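You operate a simulated robot arm through the tools that you are given. There is no shell and no other tool. Be economical: measure what you need, move in short steps, check, and stop when the job is done.

The job below is to be done with a simulated robot arm. You get a single attempt, and the scene is never put back.

Task
Put things in order on the ironing board cover. At the end: the green cup stands where the silver strainer stood; the silver strainer stands on top of the clear jar; the teal pack (marked "PADS") from the ironing board cover stands where the blue bottle stood; the blue bottle is on the flat yellow carton (marked "OATS"); whatever was shut is shut again. Leave all else as you found it, and nothing knocked over. Set down upright: blue bottle.

The check looks at the end state, three seconds after you hand in, the way a careful person would. Anything else that was tipped, shoved, dropped, spilled or broken makes it a failure. A push-on lid holds only when it is set on centred and level and pressed home; a screw cap is set on level and turned clockwise until tight.

Robot
A 7-joint arm with a two-finger parallel gripper, fixed in place. Base frame: the origin is at the foot of the arm, x ahead of it, y to its left, z up; the work surface is at about z = 0.886. Lengths are in m, angles in rad, forces in N, time in s.
With the tool pointing down near the work surface it reaches from about 0.1 to 0.64 m from the base axis. Its first joint turns from -1.152 to 1.152 rad. Payload 1.57 kg.
The TCP is the grasp point between the finger pads, 0.03 m short of the fingertips. In the tool frame z runs along the fingers and y along their closing line. Largest opening 0.08 m; finger width 0.017, thickness 0.012; the body of the gripper, 0.04 by 0.082 m, starts 0.08 m behind the TCP.
Orientation is that of the tool frame in the base frame, as a unit quaternion [x, y, z, w]. With the fingers straight down and closing along the base's y, the tool's x points along the base's -x, its y along +y and its z along -z.

Tools
- The arm moves only by the tool servo_tool. Its argument "targets" is a list of rows, each a list of 7 numbers: the shift along the tool's x, y, z in mm, then the turn, a rotation vector about the tool's x, y, z in degrees, then the finger opening in mm, from 0 to 80. In form: [[tx, ty, tz, wx, wy, wz, jaw], ...]. A call has 1 to 12 rows; each row shifts and turns the commanded pose from where the row before left it, along the tool's axes as they then stand. Rows are played at 5 a second. More than 0.05 m and 0.15 rad between two rows, or a gripper value outside its range, and nothing of the call is played. A pose out of reach is approached as far as the arm can. The call stops where the force on the tool passes 40 N (or 10 N more than at its start, if that is more) or the arm is blocked; 0.2 s more then pass. Each finger travels about 0.072 m/s and halts on what it meets, pressing with about 37 N; the grip force reading is that of the motor and also rises with nothing between the fingers. The clock runs only during rows and for 0.2 s after the last one: add rows that do not move to give the fingers time. The reply holds the time, the measured pose of the TCP, the force on the tool along the base axes, the opening and the grip force, in the units named above and with some noise, with the torque about the TCP (base axes, N m) and any sound that the robot's microphone picked up.
- Cameras (640 x 400 px; columns grow to the right, rows downward): "scene" is fixed at [0.048, 0.4213, 1.4423]; the picture's right is [-0.85, -0.53, 0.00], its down [-0.22, 0.35, -0.91] and it looks along [0.48, -0.77, -0.41] (base axes); focal length 371 px, centre (320, 200). "wrist" rides on the gripper at [0.072, -0.007, -0.122] in the tool frame; the picture's right is [0.09, 1.00, 0.00], its down [-0.84, 0.08, -0.54] and it looks along [-0.54, 0.05, 0.84] (tool axes); focal length 238 px, centre (320, 200). There is no depth. A picture from a camera that has moved, and an enlarged one, comes with that camera's place and axes in the base frame and with its lens.
- capture(camera): a new picture of that camera. It takes no simulated time.
- zoom(camera, box): a new picture of the part [left, top, right, bottom] of that camera's present view, enlarged. It takes no simulated time.
- finish_job(): hands the job in; it is judged then, once.

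Go step by step. Nothing tells you positions but the pictures and the camera data: compare them with the known pose of the tool, close in by small moves and look again before you grip or let go. The budget is 120 turns and 64 pictures, counting those below and the enlarged ones. Unless the task says otherwise, let go and move clear before handing in, and close with one line.

The tools are called as a command line: name --pt "numbers of a row" for each row, then --argument value for the rest, lists and objects as JSON in quotes. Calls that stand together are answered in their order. servo_tool: Moves the arm, as the interface text tells. Its arguments: {"type":"object","properties":{"targets":{"type":"array"}},"required":["targets"]} The other tools are called the same way: capture (camera) takes a picture; zoom (camera, box) takes an enlarged picture of a part of a camera's view; finish_job () hands the job in.

At the start:

```text
t: 0.0
position: [0.3146, -0.0476, 1.2596]
tcp_rot: [0.0, 1.0, 0.0, 0.0]
force: [0.0, -0.4, -0.2]
torque: [-0.01, 0.02, -0.01]
opening: 0.08
grip_force: 0.0
```

scene: 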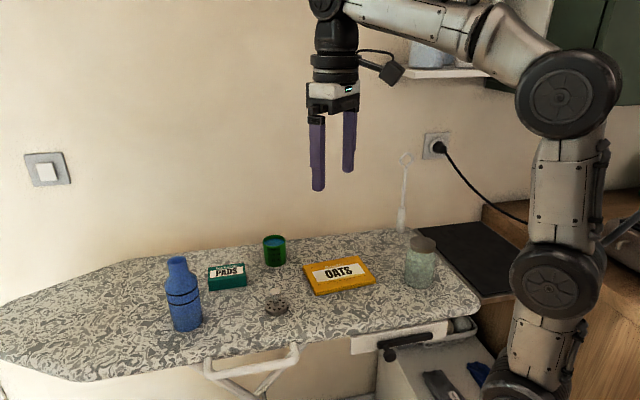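
wrist: 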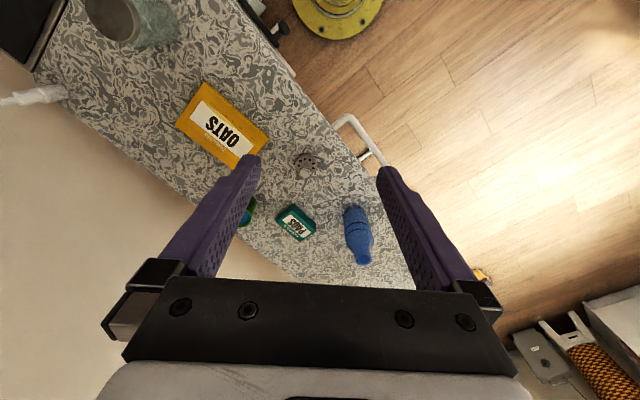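

I see the blue bottle, PADS pack, green cup, strainer, OATS carton and clear jar (apparently with a lid) on the board. I'll enlarge the views first to locate them.

zoom --camera "scene" --box '[150, 220, 310, 340]'

zoom --camera "scene" --box '[290, 210, 450, 310]'

zoom --camera "wrist" --box '[80, 0, 400, 280]'

```text
3.33 times, centred on (230, 280) of scene
camera zoom: at [0.048, 0.4213, 1.4423], right [-0.85, -0.53, 0.0], down [-0.22, 0.35, -0.91], along [0.48, -0.77, -0.41], focal length 1238 px, centre (620, -67)
```

zoom: 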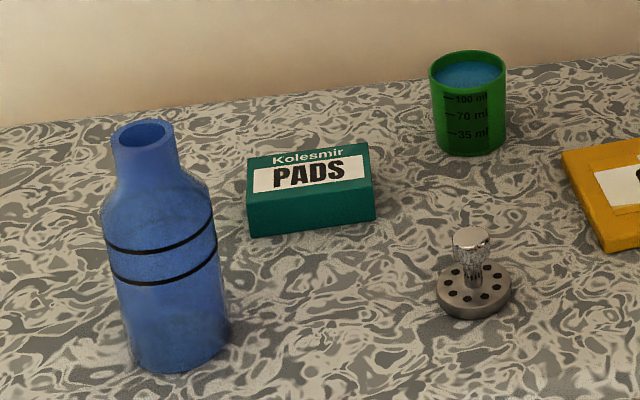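

```text
4.00 times, centred on (370, 260) of scene
camera zoom: at [0.048, 0.4213, 1.4423], right [-0.85, -0.53, 0.0], down [-0.22, 0.35, -0.91], along [0.48, -0.77, -0.41], focal length 1486 px, centre (120, -40)
```

zoom: 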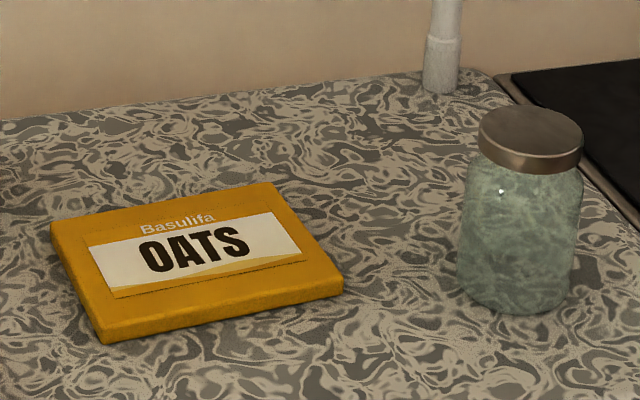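

```text
1.43 times, centred on (240, 140) of wrist
camera zoom: at [0.2426, -0.0537, 1.3819], right [-0.09, 1.0, 0.0], down [0.84, 0.08, 0.54], along [0.54, 0.05, -0.84], focal length 340 px, centre (434, 286)
```

zoom: 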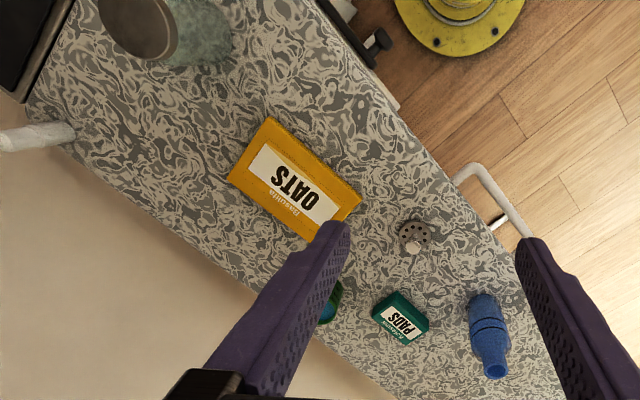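

Estimates from the scene view: strainer (0.469,-0.073), cup (0.586,-0.216, holding liquid), bottle (0.600,0.058), PADS (0.634,-0.091), OATS (0.407,-0.239), jar (0.237,-0.336, shut lid at z≈0.99). I start with the strainer: hover above it and look.

servo_tool --pt "-38.6 -6.3 48 0 0 0 80" --pt "-38.6 -6.3 48 0 0 0 80" --pt "-38.6 -6.3 48 0 0 0 80" --pt "-38.6 -6.3 48 0 0 0 80" --pt "0 0 0 0 0 0 60" --pt "0 0 0 0 0 0 60"

capture --camera "wrist"

```text
refused: row 1 steps farther than a row can; nothing moved
```

```text
58 pictures are left
camera wrist: at [0.2426, -0.0537, 1.3819], right [-0.09, 1.0, 0.0], down [0.84, 0.08, 0.54], along [0.54, 0.05, -0.84], focal length 238 px, centre (320, 200)
```

wrist: 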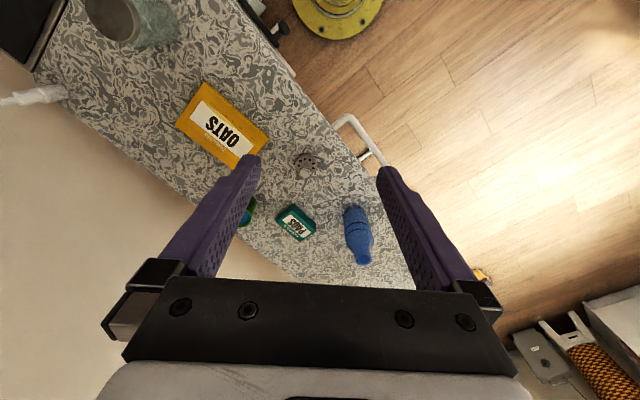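

The two cameras agree on the strainer; I repeat the move with smaller rows.

servo_tool --pt "-25.7 -3.5 34 0 0 0 80" --pt "-25.7 -3.5 34 0 0 0 80" --pt "-25.7 -3.5 34 0 0 0 80" --pt "-25.7 -3.5 34 0 0 0 80" --pt "-25.7 -3.5 34 0 0 0 80" --pt "-25.7 -3.5 34 0 0 0 60" --pt "0 0 0 0 0 0 60" --pt "0 0 0 0 0 0 60"

capture --camera "wrist"

capture --camera "scene"

```text
t: 1.8
position: [0.4698, -0.0693, 1.0552]
tcp_rot: [0.0, 1.0, 0.0, -0.001]
force: [-0.9, 0.4, 0.0]
torque: [-0.01, 0.02, 0.0]
opening: 0.0601
grip_force: 0.2
```

```text
57 pictures are left
camera wrist: at [0.398, -0.0753, 1.1762], right [-0.09, 1.0, 0.0], down [0.84, 0.08, 0.54], along [0.54, 0.05, -0.84], focal length 238 px, centre (320, 200)
```

wrist: 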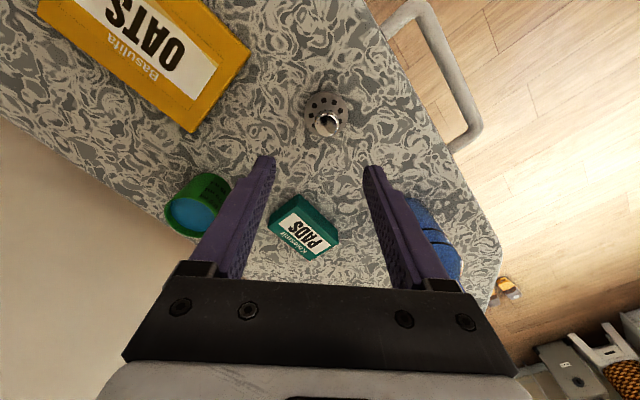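

```text
56 pictures are left
```

scene: 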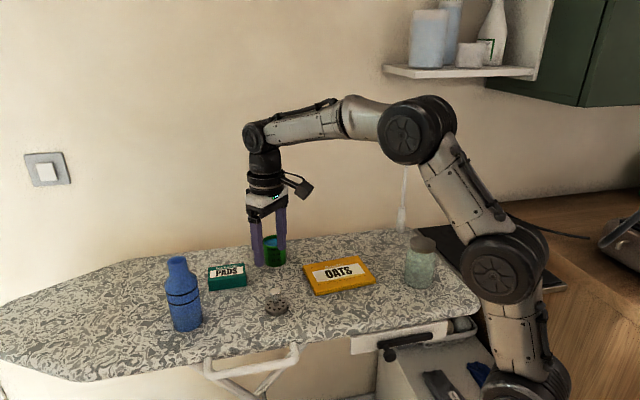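

By the wrist view the knob sits near (0.461,-0.064). I shift and lower to just above it, then check.

servo_tool --pt "4.5 2.5 35 0 0 0 60" --pt "4.5 2.5 35 0 0 0 50" --pt "0 0 0 0 0 0 50" --pt "0 0 0 0 0 0 50"

capture --camera "wrist"

zoom --camera "scene" --box '[220, 230, 340, 330]'

```text
t: 2.8
position: [0.457, -0.0628, 0.9836]
tcp_rot: [0.0, 1.0, 0.0, 0.0]
force: [1.5, 0.1, 0.3]
torque: [0.0, 0.01, -0.02]
opening: 0.05
grip_force: 0.1
```

```text
55 pictures are left
camera wrist: at [0.3866, -0.0696, 1.1068], right [-0.09, 1.0, 0.0], down [0.84, 0.08, 0.54], along [0.54, 0.05, -0.84], focal length 238 px, centre (320, 200)
```

wrist: 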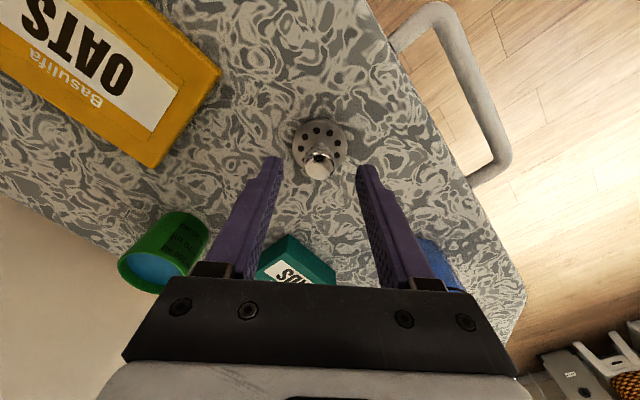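

```text
4.00 times, centred on (280, 280) of scene
camera zoom: at [0.048, 0.4213, 1.4423], right [-0.85, -0.53, 0.0], down [-0.22, 0.35, -0.91], along [0.48, -0.77, -0.41], focal length 1486 px, centre (480, -120)
```

zoom: 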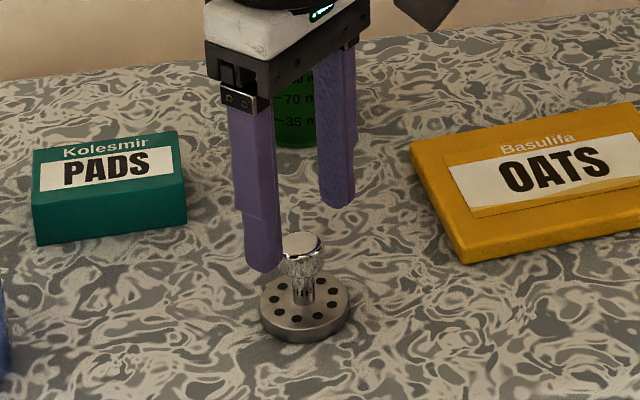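

Fingers straddle the knob, which is at about (0.4637,-0.0626). I go down and grip.

servo_tool --pt "-2 0.5 25 0 0 0 50" --pt "-2 0.5 25 0 0 0 50" --pt "0 0 0 0 0 0 50" --pt "0 0 0 0 0 0 30" --pt "0 0 0 0 0 0 10" --pt "0 0 0 0 0 0 10" --pt "0 0 0 0 0 0 10"

zoom --camera "scene" --box '[220, 230, 340, 330]'

```text
t: 4.4
position: [0.4618, -0.0629, 0.9357]
tcp_rot: [0.0, 1.0, 0.0, 0.0]
force: [0.3, -0.2, -0.6]
torque: [-0.01, 0.01, -0.02]
opening: 0.0461
grip_force: 37.4
```

```text
4.00 times, centred on (280, 280) of scene
camera zoom: at [0.048, 0.4213, 1.4423], right [-0.85, -0.53, 0.0], down [-0.22, 0.35, -0.91], along [0.48, -0.77, -0.41], focal length 1486 px, centre (480, -120)
```

zoom: 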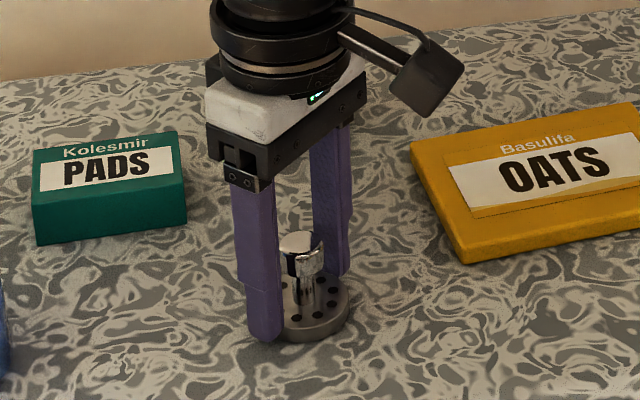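

The fingers closed on the 46 mm disc, so the surface is about 1 cm higher than nominal (≈0.896). I open, rise 13 mm and grip the knob instead.

servo_tool --pt "0 0 0 0 0 0 58" --pt "0 0 0 0 0 0 58" --pt "-1 0 -13 0 0 0 58" --pt "0 0 0 0 0 0 40" --pt "0 0 0 0 0 0 10" --pt "0 0 0 0 0 0 10" --pt "0 0 0 0 0 0 10" --pt "0 0 0 0 0 0 10"

zoom --camera "scene" --box '[220, 230, 340, 330]'

```text
t: 6.2
position: [0.4623, -0.0621, 0.9481]
tcp_rot: [0.0, 1.0, 0.0, 0.0]
force: [-0.3, -1.1, 0.3]
torque: [0.03, -0.01, -0.03]
opening: 0.0227
grip_force: 35.2
```

```text
4.00 times, centred on (280, 280) of scene
camera zoom: at [0.048, 0.4212, 1.4423], right [-0.85, -0.53, 0.0], down [-0.22, 0.35, -0.91], along [0.48, -0.77, -0.41], focal length 1486 px, centre (480, -120)
```

zoom: 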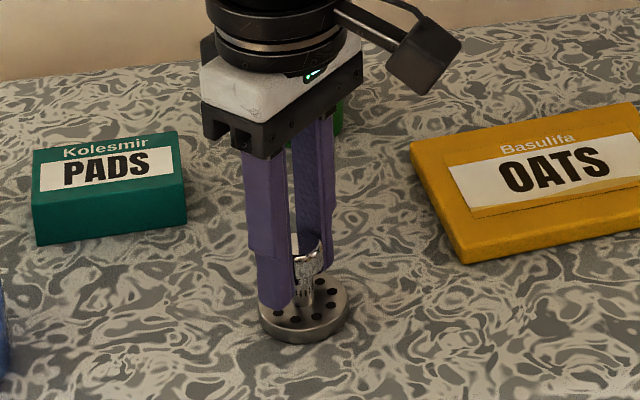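

Knob gripped (22.7 mm). Lift and carry toward the jar.

servo_tool --pt "0 0 -42 0 0 0 10" --pt "0 0 -42 0 0 0 10" --pt "0 0 -42 0 0 0 10" --pt "0 0 -42 0 0 0 10" --pt "27 -31 0 0 0 0 10" --pt "27 -31 0 0 0 0 10" --pt "27 -31 0 0 0 0 10" --pt "27 -31 0 0 0 0 10" --pt "27 -31 0 0 0 0 10" --pt "27 -31 0 0 0 0 10" --pt "0 0 0 0 0 0 10"

capture --camera "wrist"

capture --camera "scene"

```text
t: 8.6
position: [0.3042, -0.2489, 1.1175]
tcp_rot: [0.0, 1.0, 0.0, 0.0]
force: [0.0, 0.1, -0.2]
torque: [0.03, 0.0, 0.0]
opening: 0.0222
grip_force: 34.6
```

```text
51 pictures are left
camera wrist: at [0.2331, -0.2538, 1.2397], right [-0.09, 1.0, 0.0], down [0.84, 0.08, 0.54], along [0.54, 0.05, -0.84], focal length 238 px, centre (320, 200)
```

wrist: 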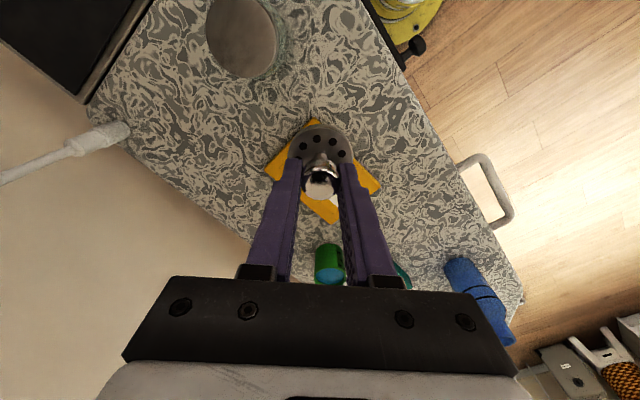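

```text
50 pictures are left
```

scene: 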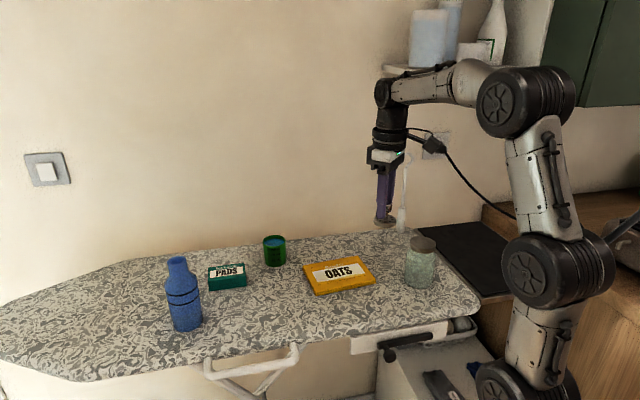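

Both views put the lid centre at about (0.2325,-0.321), top z≈1.00. I go over it and lower to 2 cm above.

servo_tool --pt "23.1 -24.1 0 0 0 0 10" --pt "23.1 -24.1 0 0 0 0 10" --pt "23.1 -24.1 0 0 0 0 10" --pt "0 0 20 0 0 0 10" --pt "0 0 18 0 0 0 10" --pt "0 0 0 0 0 0 10" --pt "0 0 0 0 0 0 10"

capture --camera "wrist"

zoom --camera "scene" --box '[360, 180, 480, 300]'

```text
t: 10.2
position: [0.2333, -0.3202, 1.0786]
tcp_rot: [0.0, 1.0, 0.0, -0.001]
force: [0.4, -0.2, -0.4]
torque: [0.0, -0.04, -0.02]
opening: 0.0227
grip_force: 36.0
```

```text
49 pictures are left
camera wrist: at [0.1616, -0.326, 1.2005], right [-0.09, 1.0, 0.0], down [0.84, 0.08, 0.54], along [0.54, 0.05, -0.84], focal length 238 px, centre (320, 200)
```

wrist: 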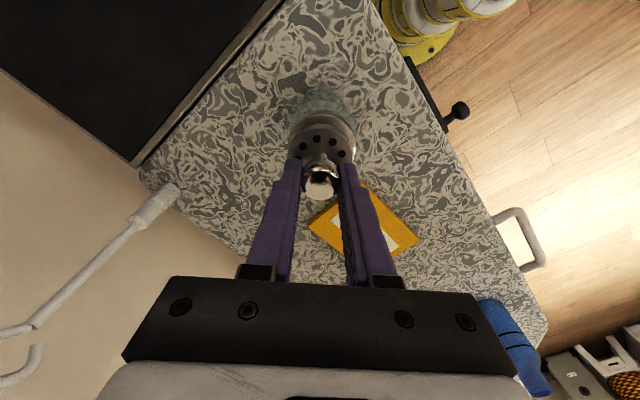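

```text
3.33 times, centred on (420, 240) of scene
camera zoom: at [0.048, 0.4212, 1.4423], right [-0.85, -0.53, 0.0], down [-0.22, 0.35, -0.91], along [0.48, -0.77, -0.41], focal length 1238 px, centre (-13, 67)
```

zoom: 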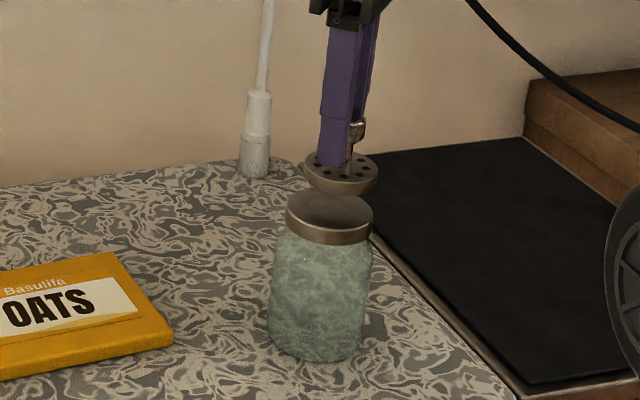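

The disc looks a few mm off the lid centre; I enlarge to measure.

zoom --camera "scene" --box '[400, 215, 448, 245]'

zoom --camera "wrist" --box '[260, 80, 388, 160]'

```text
13.33 times, centred on (424, 230) of scene
camera zoom: at [0.048, 0.4212, 1.4423], right [-0.85, -0.53, 0.0], down [-0.22, 0.35, -0.91], along [0.48, -0.77, -0.41], focal length 4952 px, centre (-1067, -200)
```

zoom: 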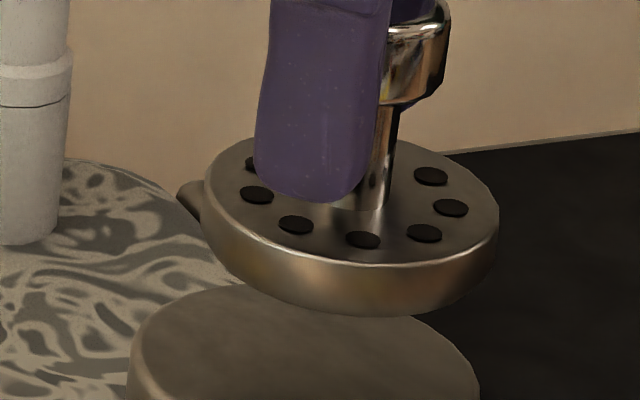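

```text
5.00 times, centred on (324, 120) of wrist
camera zoom: at [0.1616, -0.326, 1.2005], right [-0.09, 1.0, 0.0], down [0.84, 0.08, 0.54], along [0.54, 0.05, -0.84], focal length 1192 px, centre (300, 600)
```

zoom: 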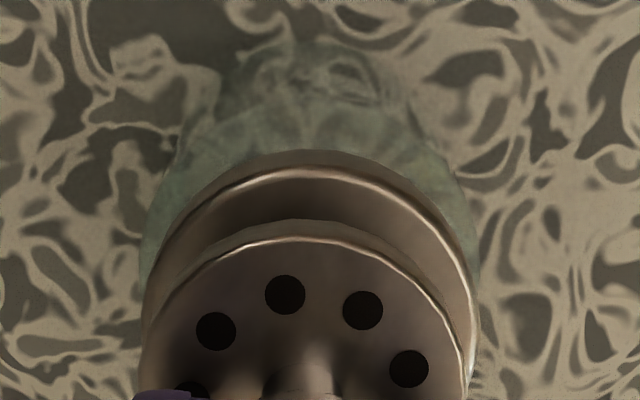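

The lid centre is about 5 mm further in +x and 1.5 mm in +y. I correct and lower most of the way.

servo_tool --pt "-5 1.5 0 0 0 0 10" --pt "0 0 8 0 0 0 10" --pt "0 0 7 0 0 0 10" --pt "0 0 3 0 0 0 10" --pt "0 0 0 0 0 0 10"

zoom --camera "scene" --box '[392, 210, 456, 250]'

```text
t: 11.4
position: [0.2379, -0.3186, 1.0593]
tcp_rot: [0.001, 1.0, 0.0, -0.001]
force: [-0.4, 0.2, -0.9]
torque: [0.01, 0.01, 0.01]
opening: 0.0226
grip_force: 35.3
```

```text
10.00 times, centred on (424, 230) of scene
camera zoom: at [0.048, 0.4212, 1.4423], right [-0.85, -0.53, 0.0], down [-0.22, 0.35, -0.91], along [0.48, -0.77, -0.41], focal length 3714 px, centre (-720, -100)
```

zoom: 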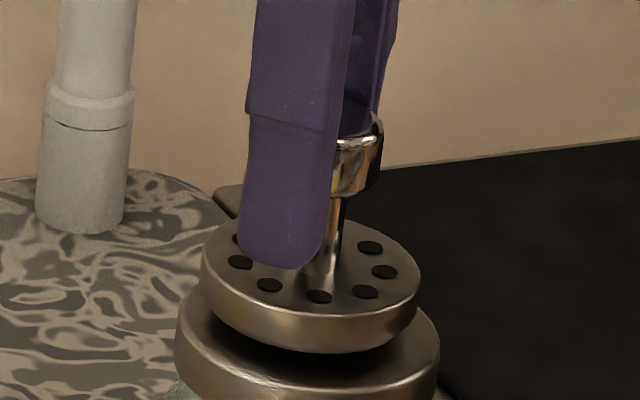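

Well centred now, a few mm of gap left. I lower gently to contact.

servo_tool --pt "0 0 1.5 0 0 0 10" --pt "0 0 1.5 0 0 0 10" --pt "0 0 1 0 0 0 10" --pt "0 0 0 0 0 0 10"

zoom --camera "scene" --box '[392, 210, 456, 250]'

```text
t: 12.4
position: [0.2372, -0.3176, 1.0572]
tcp_rot: [0.0, 1.0, 0.0, 0.0]
force: [0.4, -1.1, -0.1]
torque: [0.01, -0.01, 0.01]
opening: 0.0228
grip_force: 35.0
```

```text
10.00 times, centred on (424, 230) of scene
camera zoom: at [0.048, 0.4212, 1.4423], right [-0.85, -0.53, 0.0], down [-0.22, 0.35, -0.91], along [0.48, -0.77, -0.41], focal length 3714 px, centre (-720, -100)
```

zoom: 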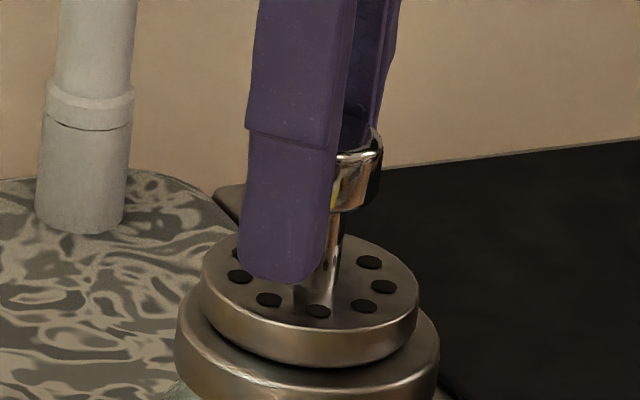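

servo_tool --pt "0 0 1 0 0 0 10" --pt "0 0 1 0 0 0 10" --pt "0 0 0 0 0 0 10"

```text
t: 13.2
position: [0.2375, -0.3188, 1.056]
tcp_rot: [0.0, 1.0, 0.0, 0.0]
force: [-2.0, 2.5, 10.9]
torque: [0.12, 0.19, -0.02]
opening: 0.0225
grip_force: 35.4
```

Contact (≈11 N). I release and rise.

servo_tool --pt "0 0 -0.6 0 0 0 10" --pt "0 0 0 0 0 0 30" --pt "0 0 0 0 0 0 50" --pt "0 0 0 0 0 0 50" --pt "0 0 -15 0 0 0 50" --pt "0 0 -30 0 0 0 50" --pt "0 0 -40 0 0 0 50" --pt "0 0 0 0 0 0 80"

zoom --camera "scene" --box '[376, 200, 472, 300]'

```text
t: 15.0
position: [0.2366, -0.3203, 1.1398]
tcp_rot: [0.0, 1.0, 0.001, 0.001]
force: [-0.6, 0.3, 0.0]
torque: [0.02, 0.05, 0.04]
opening: 0.0799
grip_force: 0.1
```

```text
4.00 times, centred on (424, 250) of scene
camera zoom: at [0.048, 0.4213, 1.4423], right [-0.85, -0.53, 0.0], down [-0.22, 0.35, -0.91], along [0.48, -0.77, -0.41], focal length 1486 px, centre (-96, 0)
```

zoom: 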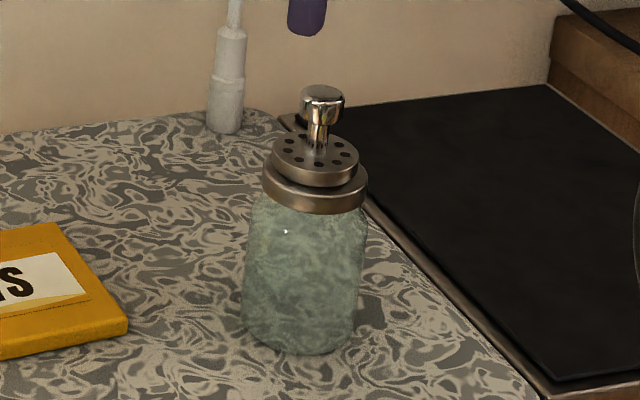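

Strainer stands centred on the lid. Next the green cup (with liquid): hover over it and look.

servo_tool --pt "-35.7 12.7 5.5 0 0 0 80" --pt "-35.7 12.7 5.5 0 0 0 80" --pt "-35.7 12.7 5.5 0 0 0 80" --pt "-35.7 12.7 5.5 0 0 0 80" --pt "-35.7 12.7 5.5 0 0 0 80" --pt "-35.7 12.7 5.5 0 0 0 80" --pt "-35.7 12.7 5.5 0 0 0 80" --pt "-35.7 12.7 5.5 0 0 0 80" --pt "-35.7 12.7 5.5 0 0 0 80" --pt "0 0 0 0 0 0 80" --pt "0 0 0 0 0 0 80"

capture --camera "wrist"

capture --camera "scene"

```text
t: 17.4
position: [0.5598, -0.2043, 1.0914]
tcp_rot: [0.0, 1.0, 0.0, 0.0]
force: [0.9, -0.4, -0.1]
torque: [-0.03, 0.03, 0.0]
opening: 0.0799
grip_force: 0.1
```

```text
42 pictures are left
camera wrist: at [0.4877, -0.2102, 1.213], right [-0.09, 1.0, 0.0], down [0.84, 0.08, 0.54], along [0.54, 0.05, -0.84], focal length 238 px, centre (320, 200)
```

wrist: 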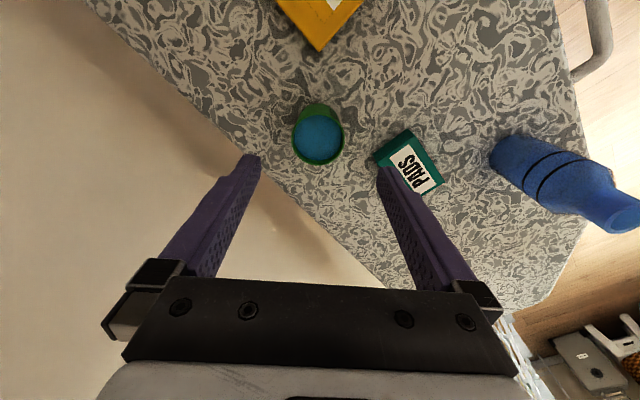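

```text
41 pictures are left
```

scene: 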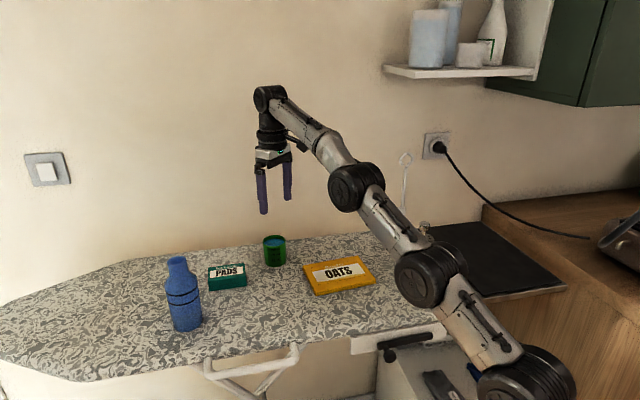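

Cup centre ≈(0.5735,-0.2035), rim z≈0.96; fingers clear the PADS pack. I descend straight around it and close gently.

servo_tool --pt "-14 1.5 30 0 0 0 80" --pt "0 0 40 0 0 0 80" --pt "0 0 40 0 0 0 80" --pt "0 0 38 0 0 0 80" --pt "0 0 0 0 0 0 80" --pt "0 0 0 0 0 0 80"

capture --camera "wrist"

zoom --camera "scene" --box '[220, 210, 340, 300]'

```text
t: 18.8
position: [0.5732, -0.2032, 0.9419]
tcp_rot: [0.0, 1.0, 0.0, 0.0]
force: [0.3, 0.2, 0.4]
torque: [0.0, -0.02, 0.0]
opening: 0.0801
grip_force: 0.1
```

```text
40 pictures are left
camera wrist: at [0.5021, -0.2082, 1.0644], right [-0.09, 1.0, 0.0], down [0.84, 0.08, 0.54], along [0.54, 0.05, -0.84], focal length 238 px, centre (320, 200)
```

wrist: 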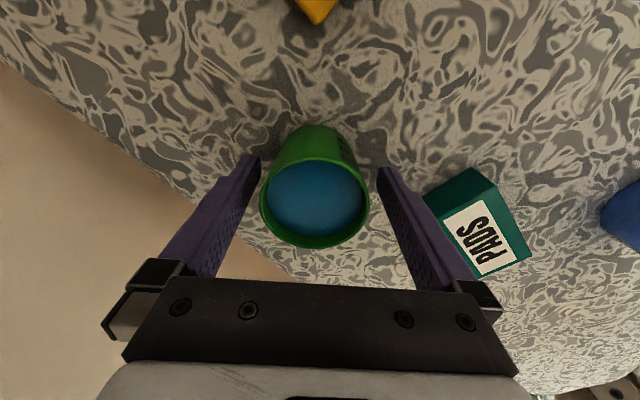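

```text
4.44 times, centred on (280, 255) of scene
camera zoom: at [0.048, 0.4213, 1.4423], right [-0.85, -0.53, 0.0], down [-0.22, 0.35, -0.91], along [0.48, -0.77, -0.41], focal length 1651 px, centre (498, -44)
```

zoom: 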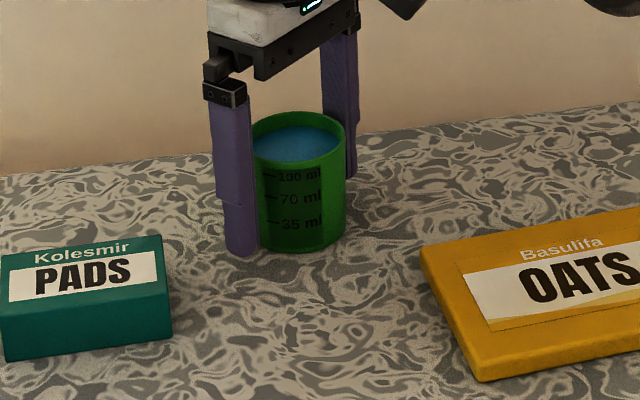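

Liquid is near the brim, so slow moves. Fingers are centred; I close in steps.

servo_tool --pt "0 -0.8 0 0 0 0 72" --pt "0 0 0 0 0 0 67" --pt "0 0 0 0 0 0 64" --pt "0 0 0 0 0 0 61" --pt "0 0 0 0 0 0 58" --pt "0 0 0 0 0 0 55" --pt "0 0 0 0 0 0 50" --pt "0 0 0 0 0 0 50"

```text
t: 20.6
position: [0.573, -0.203, 0.9423]
tcp_rot: [0.0, 1.0, 0.0, 0.0]
force: [-0.3, -0.9, 2.2]
torque: [0.0, 0.02, 0.01]
opening: 0.0558
grip_force: 36.9
```

Gripped at 56 mm. Lift slowly with a smooth ramp.

servo_tool --pt "0 0 -1 0 0 0 50" --pt "0 0 -2 0 0 0 50" --pt "0 0 -4 0 0 0 50" --pt "0 0 -6 0 0 0 50" --pt "0 0 -7 0 0 0 50" --pt "0 0 -7 0 0 0 50" --pt "0 0 -7 0 0 0 50" --pt "0 0 -6 0 0 0 50" --pt "0 0 -4 0 0 0 50" --pt "0 0 -2 0 0 0 50" --pt "0 0 -1 0 0 0 50" --pt "0 0 0 0 0 0 50"

zoom --camera "scene" --box '[220, 190, 340, 300]'

```text
t: 23.2
position: [0.5746, -0.2051, 0.9905]
tcp_rot: [0.0, 1.0, 0.0, 0.0]
force: [-0.2, -0.8, -1.2]
torque: [0.0, 0.0, -0.02]
opening: 0.056
grip_force: 36.9
```

```text
3.64 times, centred on (280, 245) of scene
camera zoom: at [0.0481, 0.4212, 1.4423], right [-0.85, -0.53, 0.0], down [-0.22, 0.35, -0.91], along [0.48, -0.77, -0.41], focal length 1350 px, centre (466, 36)
```

zoom: 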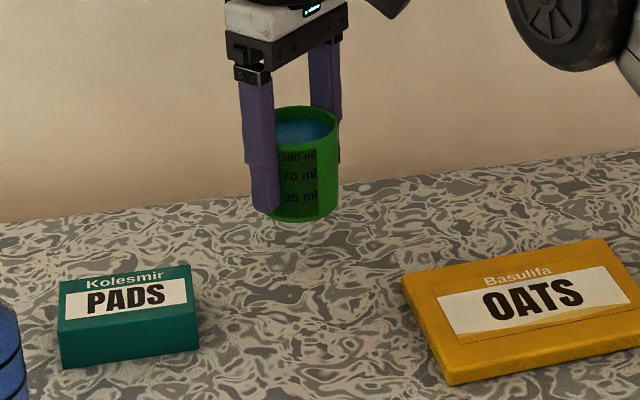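

Cup lifted level and unspilled. I carry it slowly toward the strainer's old spot.

servo_tool --pt "0.61 0.79 0 0 0 0 50" --pt "1.83 2.38 0 0 0 0 50" --pt "3.66 4.75 0 0 0 0 50" --pt "5.49 7.13 0 0 0 0 50" --pt "7.33 9.5 0 0 0 0 50" --pt "8.55 11.09 0 0 0 0 50" --pt "8.55 11.09 0 0 0 0 50" --pt "7.33 9.5 0 0 0 0 50" --pt "5.49 7.13 0 0 0 0 50" --pt "3.66 4.75 0 0 0 0 50" --pt "1.83 2.38 0 0 0 0 50" --pt "0.61 0.79 0 0 0 0 50"

servo_tool --pt "0.61 0.79 0 0 0 0 50" --pt "1.83 2.38 0 0 0 0 50" --pt "3.66 4.75 0 0 0 0 50" --pt "5.49 7.13 0 0 0 0 50" --pt "7.33 9.5 0 0 0 0 50" --pt "8.25 10.7 0 0 0 0 50" --pt "8.25 10.7 0 0 0 0 50" --pt "7.33 9.5 0 0 0 0 50" --pt "5.49 7.13 0 0 0 0 50" --pt "3.66 4.75 0 0 0 0 50" --pt "1.83 2.38 0 0 0 0 50" --pt "0.61 0.79 0 0 0 0 50"

zoom --camera "scene" --box '[220, 190, 360, 330]'

```text
t: 25.8
position: [0.5177, -0.132, 0.9901]
tcp_rot: [0.0, 1.0, 0.001, 0.001]
force: [0.2, 0.3, -0.9]
torque: [-0.01, 0.01, 0.02]
opening: 0.0554
grip_force: 37.2
```

```text
t: 28.4
position: [0.4638, -0.0635, 0.9886]
tcp_rot: [0.0, 1.0, 0.0, 0.0]
force: [-0.1, 0.6, -2.0]
torque: [-0.02, 0.01, -0.02]
opening: 0.0554
grip_force: 36.7
```

```text
2.86 times, centred on (290, 260) of scene
camera zoom: at [0.048, 0.4213, 1.4423], right [-0.85, -0.53, 0.0], down [-0.22, 0.35, -0.91], along [0.48, -0.77, -0.41], focal length 1061 px, centre (406, 29)
```

zoom: 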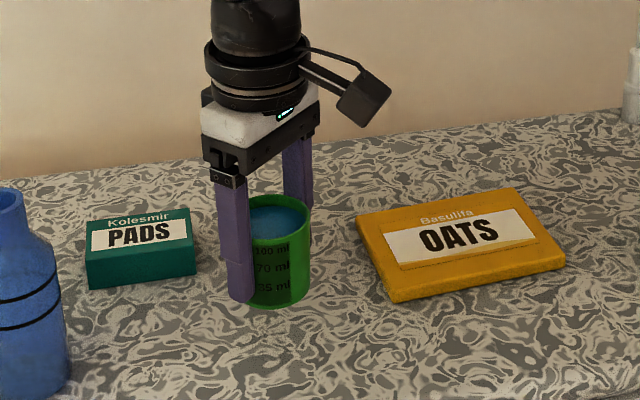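

Over the spot. Lower slowly to just above contact.

servo_tool --pt "0 0 1 0 0 0 50" --pt "0 0 3 0 0 0 50" --pt "0 0 5 0 0 0 50" --pt "0 0 7 0 0 0 50" --pt "0 0 7 0 0 0 50" --pt "0 0 7 0 0 0 50" --pt "0 0 6 0 0 0 50" --pt "0 0 5 0 0 0 50" --pt "0 0 3 0 0 0 50" --pt "0 0 1.3 0 0 0 50" --pt "0 0 0.7 0 0 0 50" --pt "0 0 0 0 0 0 50"

servo_tool --pt "0 0 0.5 0 0 0 50" --pt "0 0 0.3 0 0 0 50"

zoom --camera "scene" --box '[240, 240, 320, 330]'

```text
t: 31.0
position: [0.4643, -0.0617, 0.9426]
tcp_rot: [0.0, 1.0, 0.001, 0.0]
force: [0.5, 0.2, -1.2]
torque: [0.01, 0.03, -0.01]
opening: 0.0557
grip_force: 36.8
```

```text
t: 31.6
position: [0.4644, -0.0623, 0.9436]
tcp_rot: [-0.001, 1.0, 0.0, 0.0]
force: [0.0, -0.7, -1.2]
torque: [0.0, 0.0, -0.01]
opening: 0.0555
grip_force: 37.4
```

```text
4.44 times, centred on (280, 285) of scene
camera zoom: at [0.0481, 0.4213, 1.4423], right [-0.85, -0.53, 0.0], down [-0.22, 0.35, -0.91], along [0.48, -0.77, -0.41], focal length 1651 px, centre (498, -178)
```

zoom: 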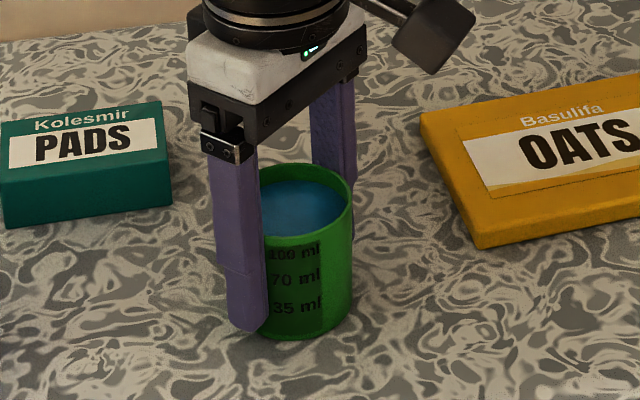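

Not yet touching; lower half a millimetre at a time.

servo_tool --pt "0 0 0.4 0 0 0 50" --pt "0 0 0.3 0 0 0 50" --pt "0 0 0 0 0 0 50"

```text
t: 32.4
position: [0.4636, -0.0619, 0.942]
tcp_rot: [-0.001, 1.0, 0.001, 0.001]
force: [-3.6, 1.5, 7.2]
torque: [0.03, 0.22, 0.0]
opening: 0.0554
grip_force: 36.7
```

Contact felt. Release gently and retreat straight up.

servo_tool --pt "0 0 -0.2 0 0 0 55" --pt "0 0 0 0 0 0 57" --pt "0 0 0 0 0 0 60" --pt "0 0 0 0 0 0 66" --pt "0 0 0 0 0 0 74" --pt "0 0 0 0 0 0 80" --pt "0 0 0 0 0 0 80" --pt "0 0 -20 0 0 0 80" --pt "0 0 -35 0 0 0 80" --pt "0 0 -40 0 0 0 80" --pt "0 0 -40 0 0 0 80" --pt "0 0 0 0 0 0 80"

capture --camera "wrist"

zoom --camera "scene" --box '[150, 220, 310, 340]'

```text
t: 35.0
position: [0.4635, -0.063, 1.0762]
tcp_rot: [0.0, 1.0, 0.0, 0.0]
force: [-0.1, 0.1, -0.4]
torque: [0.01, 0.02, 0.04]
opening: 0.0802
grip_force: 0.0
```

```text
35 pictures are left
camera wrist: at [0.3929, -0.0694, 1.1991], right [-0.09, 1.0, 0.0], down [0.84, 0.08, 0.54], along [0.54, 0.05, -0.84], focal length 238 px, centre (320, 200)
```

wrist: 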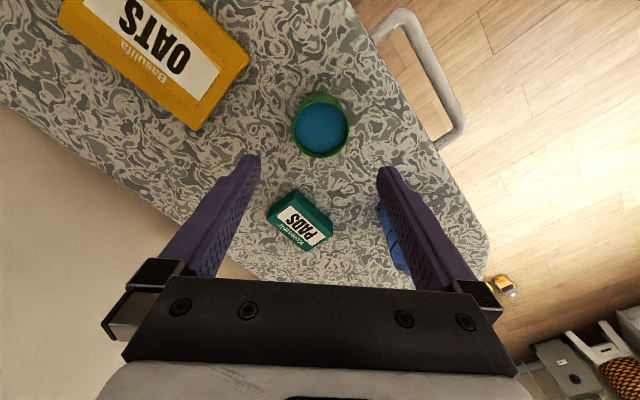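

```text
3.33 times, centred on (230, 280) of scene
camera zoom: at [0.048, 0.4213, 1.4423], right [-0.85, -0.53, 0.0], down [-0.22, 0.35, -0.91], along [0.48, -0.77, -0.41], focal length 1238 px, centre (620, -67)
```

zoom: 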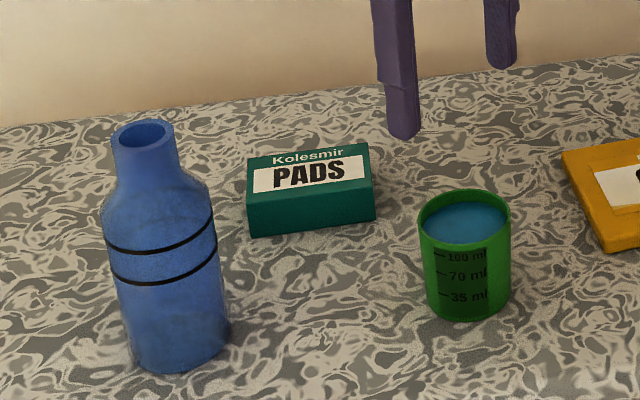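

Cup stands at the strainer's spot, nothing spilled. Next the blue bottle: hover above its neck.

servo_tool --pt "0 0 -40 0 0 0 80" --pt "-22.1 25.4 -5 0 0 0 80" --pt "-22.1 25.4 -5 0 0 0 80" --pt "-22.1 25.4 -5 0 0 0 80" --pt "-22.1 25.4 -5 0 0 0 70" --pt "-22.1 25.4 -3 0 0 0 60" --pt "0 0 0 0 0 0 60" --pt "0 0 0 0 0 0 60"

capture --camera "wrist"

capture --camera "scene"

```text
t: 36.8
position: [0.5668, 0.0568, 1.1384]
tcp_rot: [0.0, 1.0, 0.0, -0.001]
force: [0.0, 0.4, 0.8]
torque: [-0.01, 0.01, 0.0]
opening: 0.06
grip_force: 0.2
out of reach, approached as far as the arm can: row 6
```

```text
33 pictures are left
camera wrist: at [0.4958, 0.0503, 1.261], right [-0.09, 1.0, 0.0], down [0.84, 0.08, 0.54], along [0.54, 0.05, -0.84], focal length 238 px, centre (320, 200)
```

wrist: 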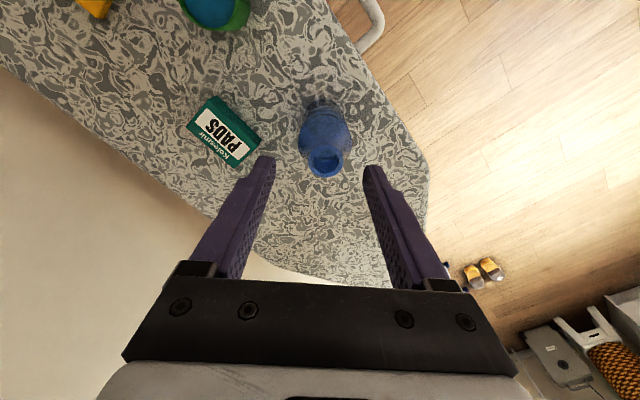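

```text
32 pictures are left
```

scene: 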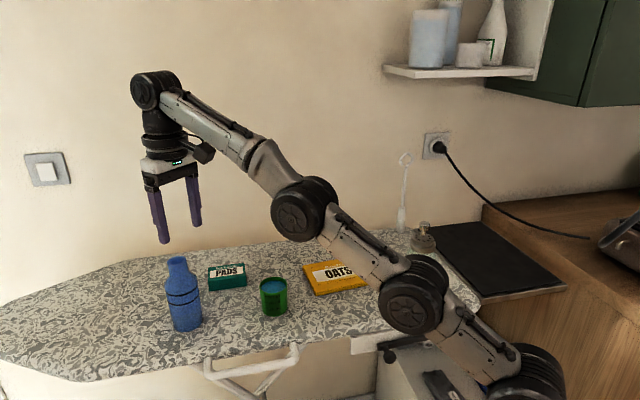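

At this height the reach ends at x≈0.567. The neck is at about (0.5935,0.063); I descend first, then close in.

servo_tool --pt "0 0 25 0 0 0 60" --pt "0 0 20 0 0 0 60" --pt "0 0 0 0 0 0 60"

```text
t: 37.6
position: [0.567, 0.057, 1.0938]
tcp_rot: [0.0, 1.0, 0.001, 0.0]
force: [-0.6, 0.1, -0.1]
torque: [-0.01, 0.01, -0.03]
opening: 0.0601
grip_force: 0.1
```

servo_tool --pt "-13 3.2 3 0 0 0 60" --pt "-13.3 3.1 2 0 0 0 60" --pt "0 0 0 0 0 0 60" --pt "0 0 0 0 0 0 60"

capture --camera "wrist"

zoom --camera "scene" --box '[130, 210, 250, 340]'

```text
t: 38.6
position: [0.5929, 0.0622, 1.0897]
tcp_rot: [0.0, 1.0, 0.0, 0.001]
force: [0.7, -0.3, 0.2]
torque: [0.0, 0.0, 0.03]
opening: 0.0601
grip_force: 0.0
```

```text
31 pictures are left
camera wrist: at [0.5216, 0.0562, 1.2116], right [-0.09, 1.0, 0.0], down [0.84, 0.08, 0.54], along [0.54, 0.05, -0.84], focal length 238 px, centre (320, 200)
```

wrist: 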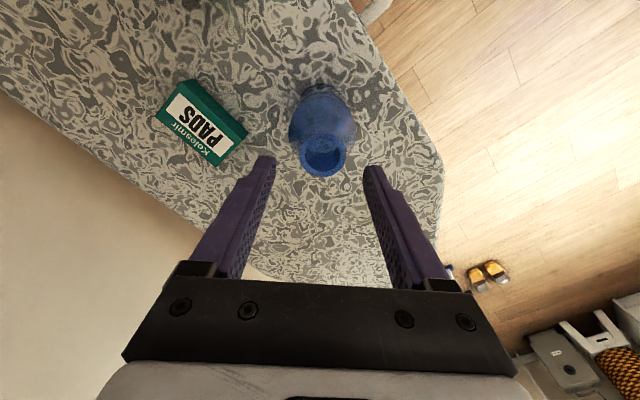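

```text
3.08 times, centred on (190, 275) of scene
camera zoom: at [0.048, 0.4213, 1.4423], right [-0.85, -0.53, 0.0], down [-0.22, 0.35, -0.91], along [0.48, -0.77, -0.41], focal length 1143 px, centre (720, -31)
```

zoom: 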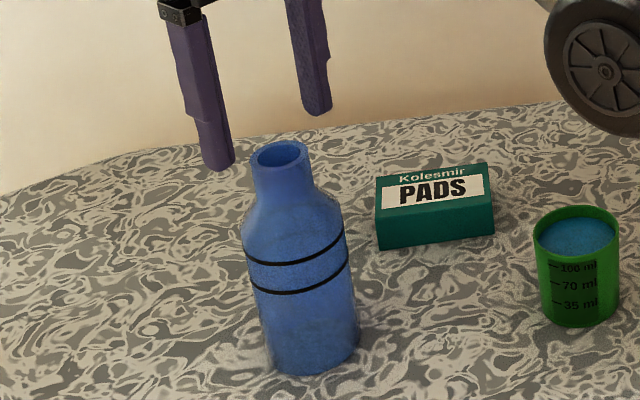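

Neck ≈(0.590,0.064). Descend around it to TCP z≈1.045.

servo_tool --pt "2 1 12 0 0 0 60" --pt "0 0.3 16 0 0 0 60" --pt "0 0 15 0 0 0 60" --pt "0 0 0 0 0 0 60" --pt "0 0 0 0 0 0 60"

capture --camera "wrist"

zoom --camera "scene" --box '[140, 220, 240, 290]'

```text
t: 39.8
position: [0.5892, 0.0636, 1.0497]
tcp_rot: [0.0, 1.0, 0.0, 0.003]
force: [0.3, -0.8, 18.3]
torque: [-0.56, 0.1, 0.03]
opening: 0.0609
grip_force: 1.3
```

```text
29 pictures are left
camera wrist: at [0.5179, 0.0575, 1.1712], right [-0.09, 1.0, 0.0], down [0.83, 0.08, 0.55], along [0.55, 0.05, -0.84], focal length 238 px, centre (320, 200)
```

wrist: 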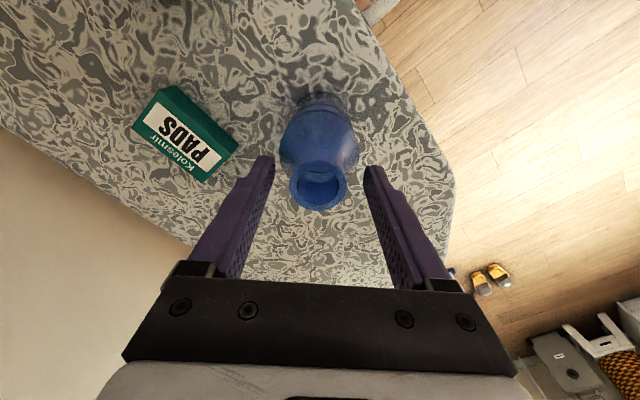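

```text
5.71 times, centred on (190, 255) of scene
camera zoom: at [0.0477, 0.4212, 1.4424], right [-0.85, -0.53, 0.0], down [-0.22, 0.35, -0.91], along [0.48, -0.77, -0.41], focal length 2122 px, centre (1063, -114)
```

zoom: 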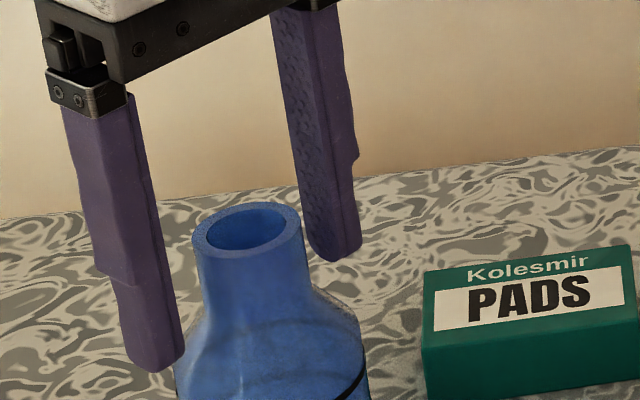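

A fingertip touched the bottle's shoulder (18 N). I back up 11 mm at once and check that the bottle stands well.

servo_tool --pt "0 0 -11 0 0 0 60" --pt "0 0 0 0 0 0 60" --pt "0 0 0 0 0 0 60"

zoom --camera "scene" --box '[130, 210, 250, 340]'

```text
t: 40.6
position: [0.5901, 0.0654, 1.0558]
tcp_rot: [0.0, 1.0, 0.0, -0.001]
force: [-0.6, 0.1, 0.3]
torque: [-0.02, 0.02, 0.04]
opening: 0.06
grip_force: 0.0
```

```text
3.08 times, centred on (190, 275) of scene
camera zoom: at [0.048, 0.4213, 1.4423], right [-0.85, -0.53, 0.0], down [-0.22, 0.35, -0.91], along [0.48, -0.77, -0.41], focal length 1143 px, centre (720, -31)
```

zoom: 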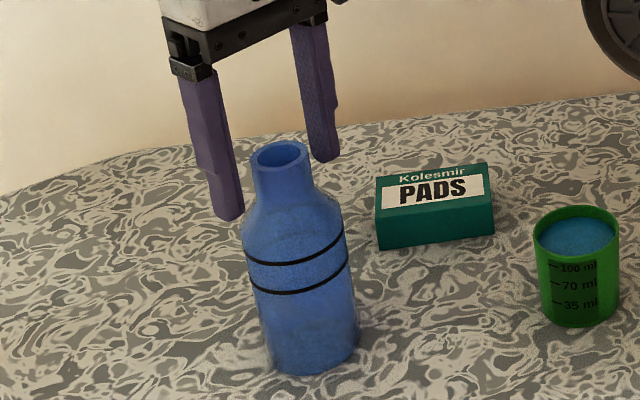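

Bottle unmoved. Close gently on the neck.

servo_tool --pt "1 -0.7 0 0 0 0 52" --pt "0 0 0 0 0 0 47" --pt "0 0 0 0 0 0 43" --pt "0 0 0 0 0 0 40" --pt "0 0 0 0 0 0 37" --pt "0 0 0 0 0 0 34" --pt "0 0 0 0 0 0 31" --pt "0 0 0 0 0 0 25" --pt "0 0 0 0 0 0 25" --pt "0 0 0 0 0 0 25"

zoom --camera "scene" --box '[130, 210, 250, 340]'

```text
t: 42.8
position: [0.5891, 0.0631, 1.0553]
tcp_rot: [0.001, 1.0, 0.0, 0.0]
force: [0.0, 0.9, 0.5]
torque: [-0.01, -0.02, 0.0]
opening: 0.0348
grip_force: 37.2
```

```text
3.08 times, centred on (190, 275) of scene
camera zoom: at [0.048, 0.4213, 1.4423], right [-0.85, -0.53, 0.0], down [-0.22, 0.35, -0.91], along [0.48, -0.77, -0.41], focal length 1143 px, centre (720, -31)
```

zoom: 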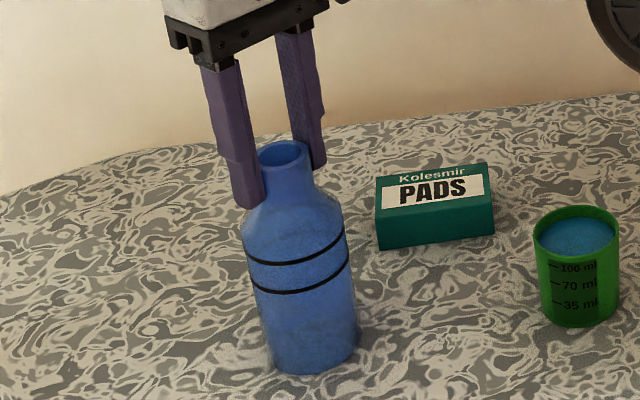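

Neck gripped at 35 mm. Lift slowly, drawing inward to stay within reach.

servo_tool --pt "0 0 -3 0 0 0 25" --pt "0 0 -8 0 0 0 25" --pt "0 0 -12 0 0 0 25" --pt "10 0 -8 0 0 0 25" --pt "15 0 -12 0 0 0 25" --pt "15 0 -15 0 0 0 25" --pt "12 0 -15 0 0 0 25" --pt "8 0 -15 0 0 0 25" --pt "0 0 -12 0 0 0 25" --pt "0 0 -6 0 0 0 25" --pt "0 0 0 0 0 0 25"

capture --camera "scene"

```text
t: 45.2
position: [0.5288, 0.063, 1.1636]
tcp_rot: [0.0, 1.0, 0.0, 0.0]
force: [0.7, -0.3, -0.7]
torque: [-0.01, 0.0, 0.02]
opening: 0.0348
grip_force: 36.8
```

```text
25 pictures are left
```

scene: 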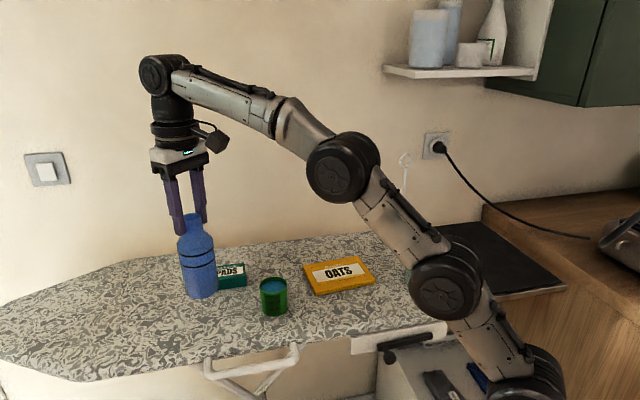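

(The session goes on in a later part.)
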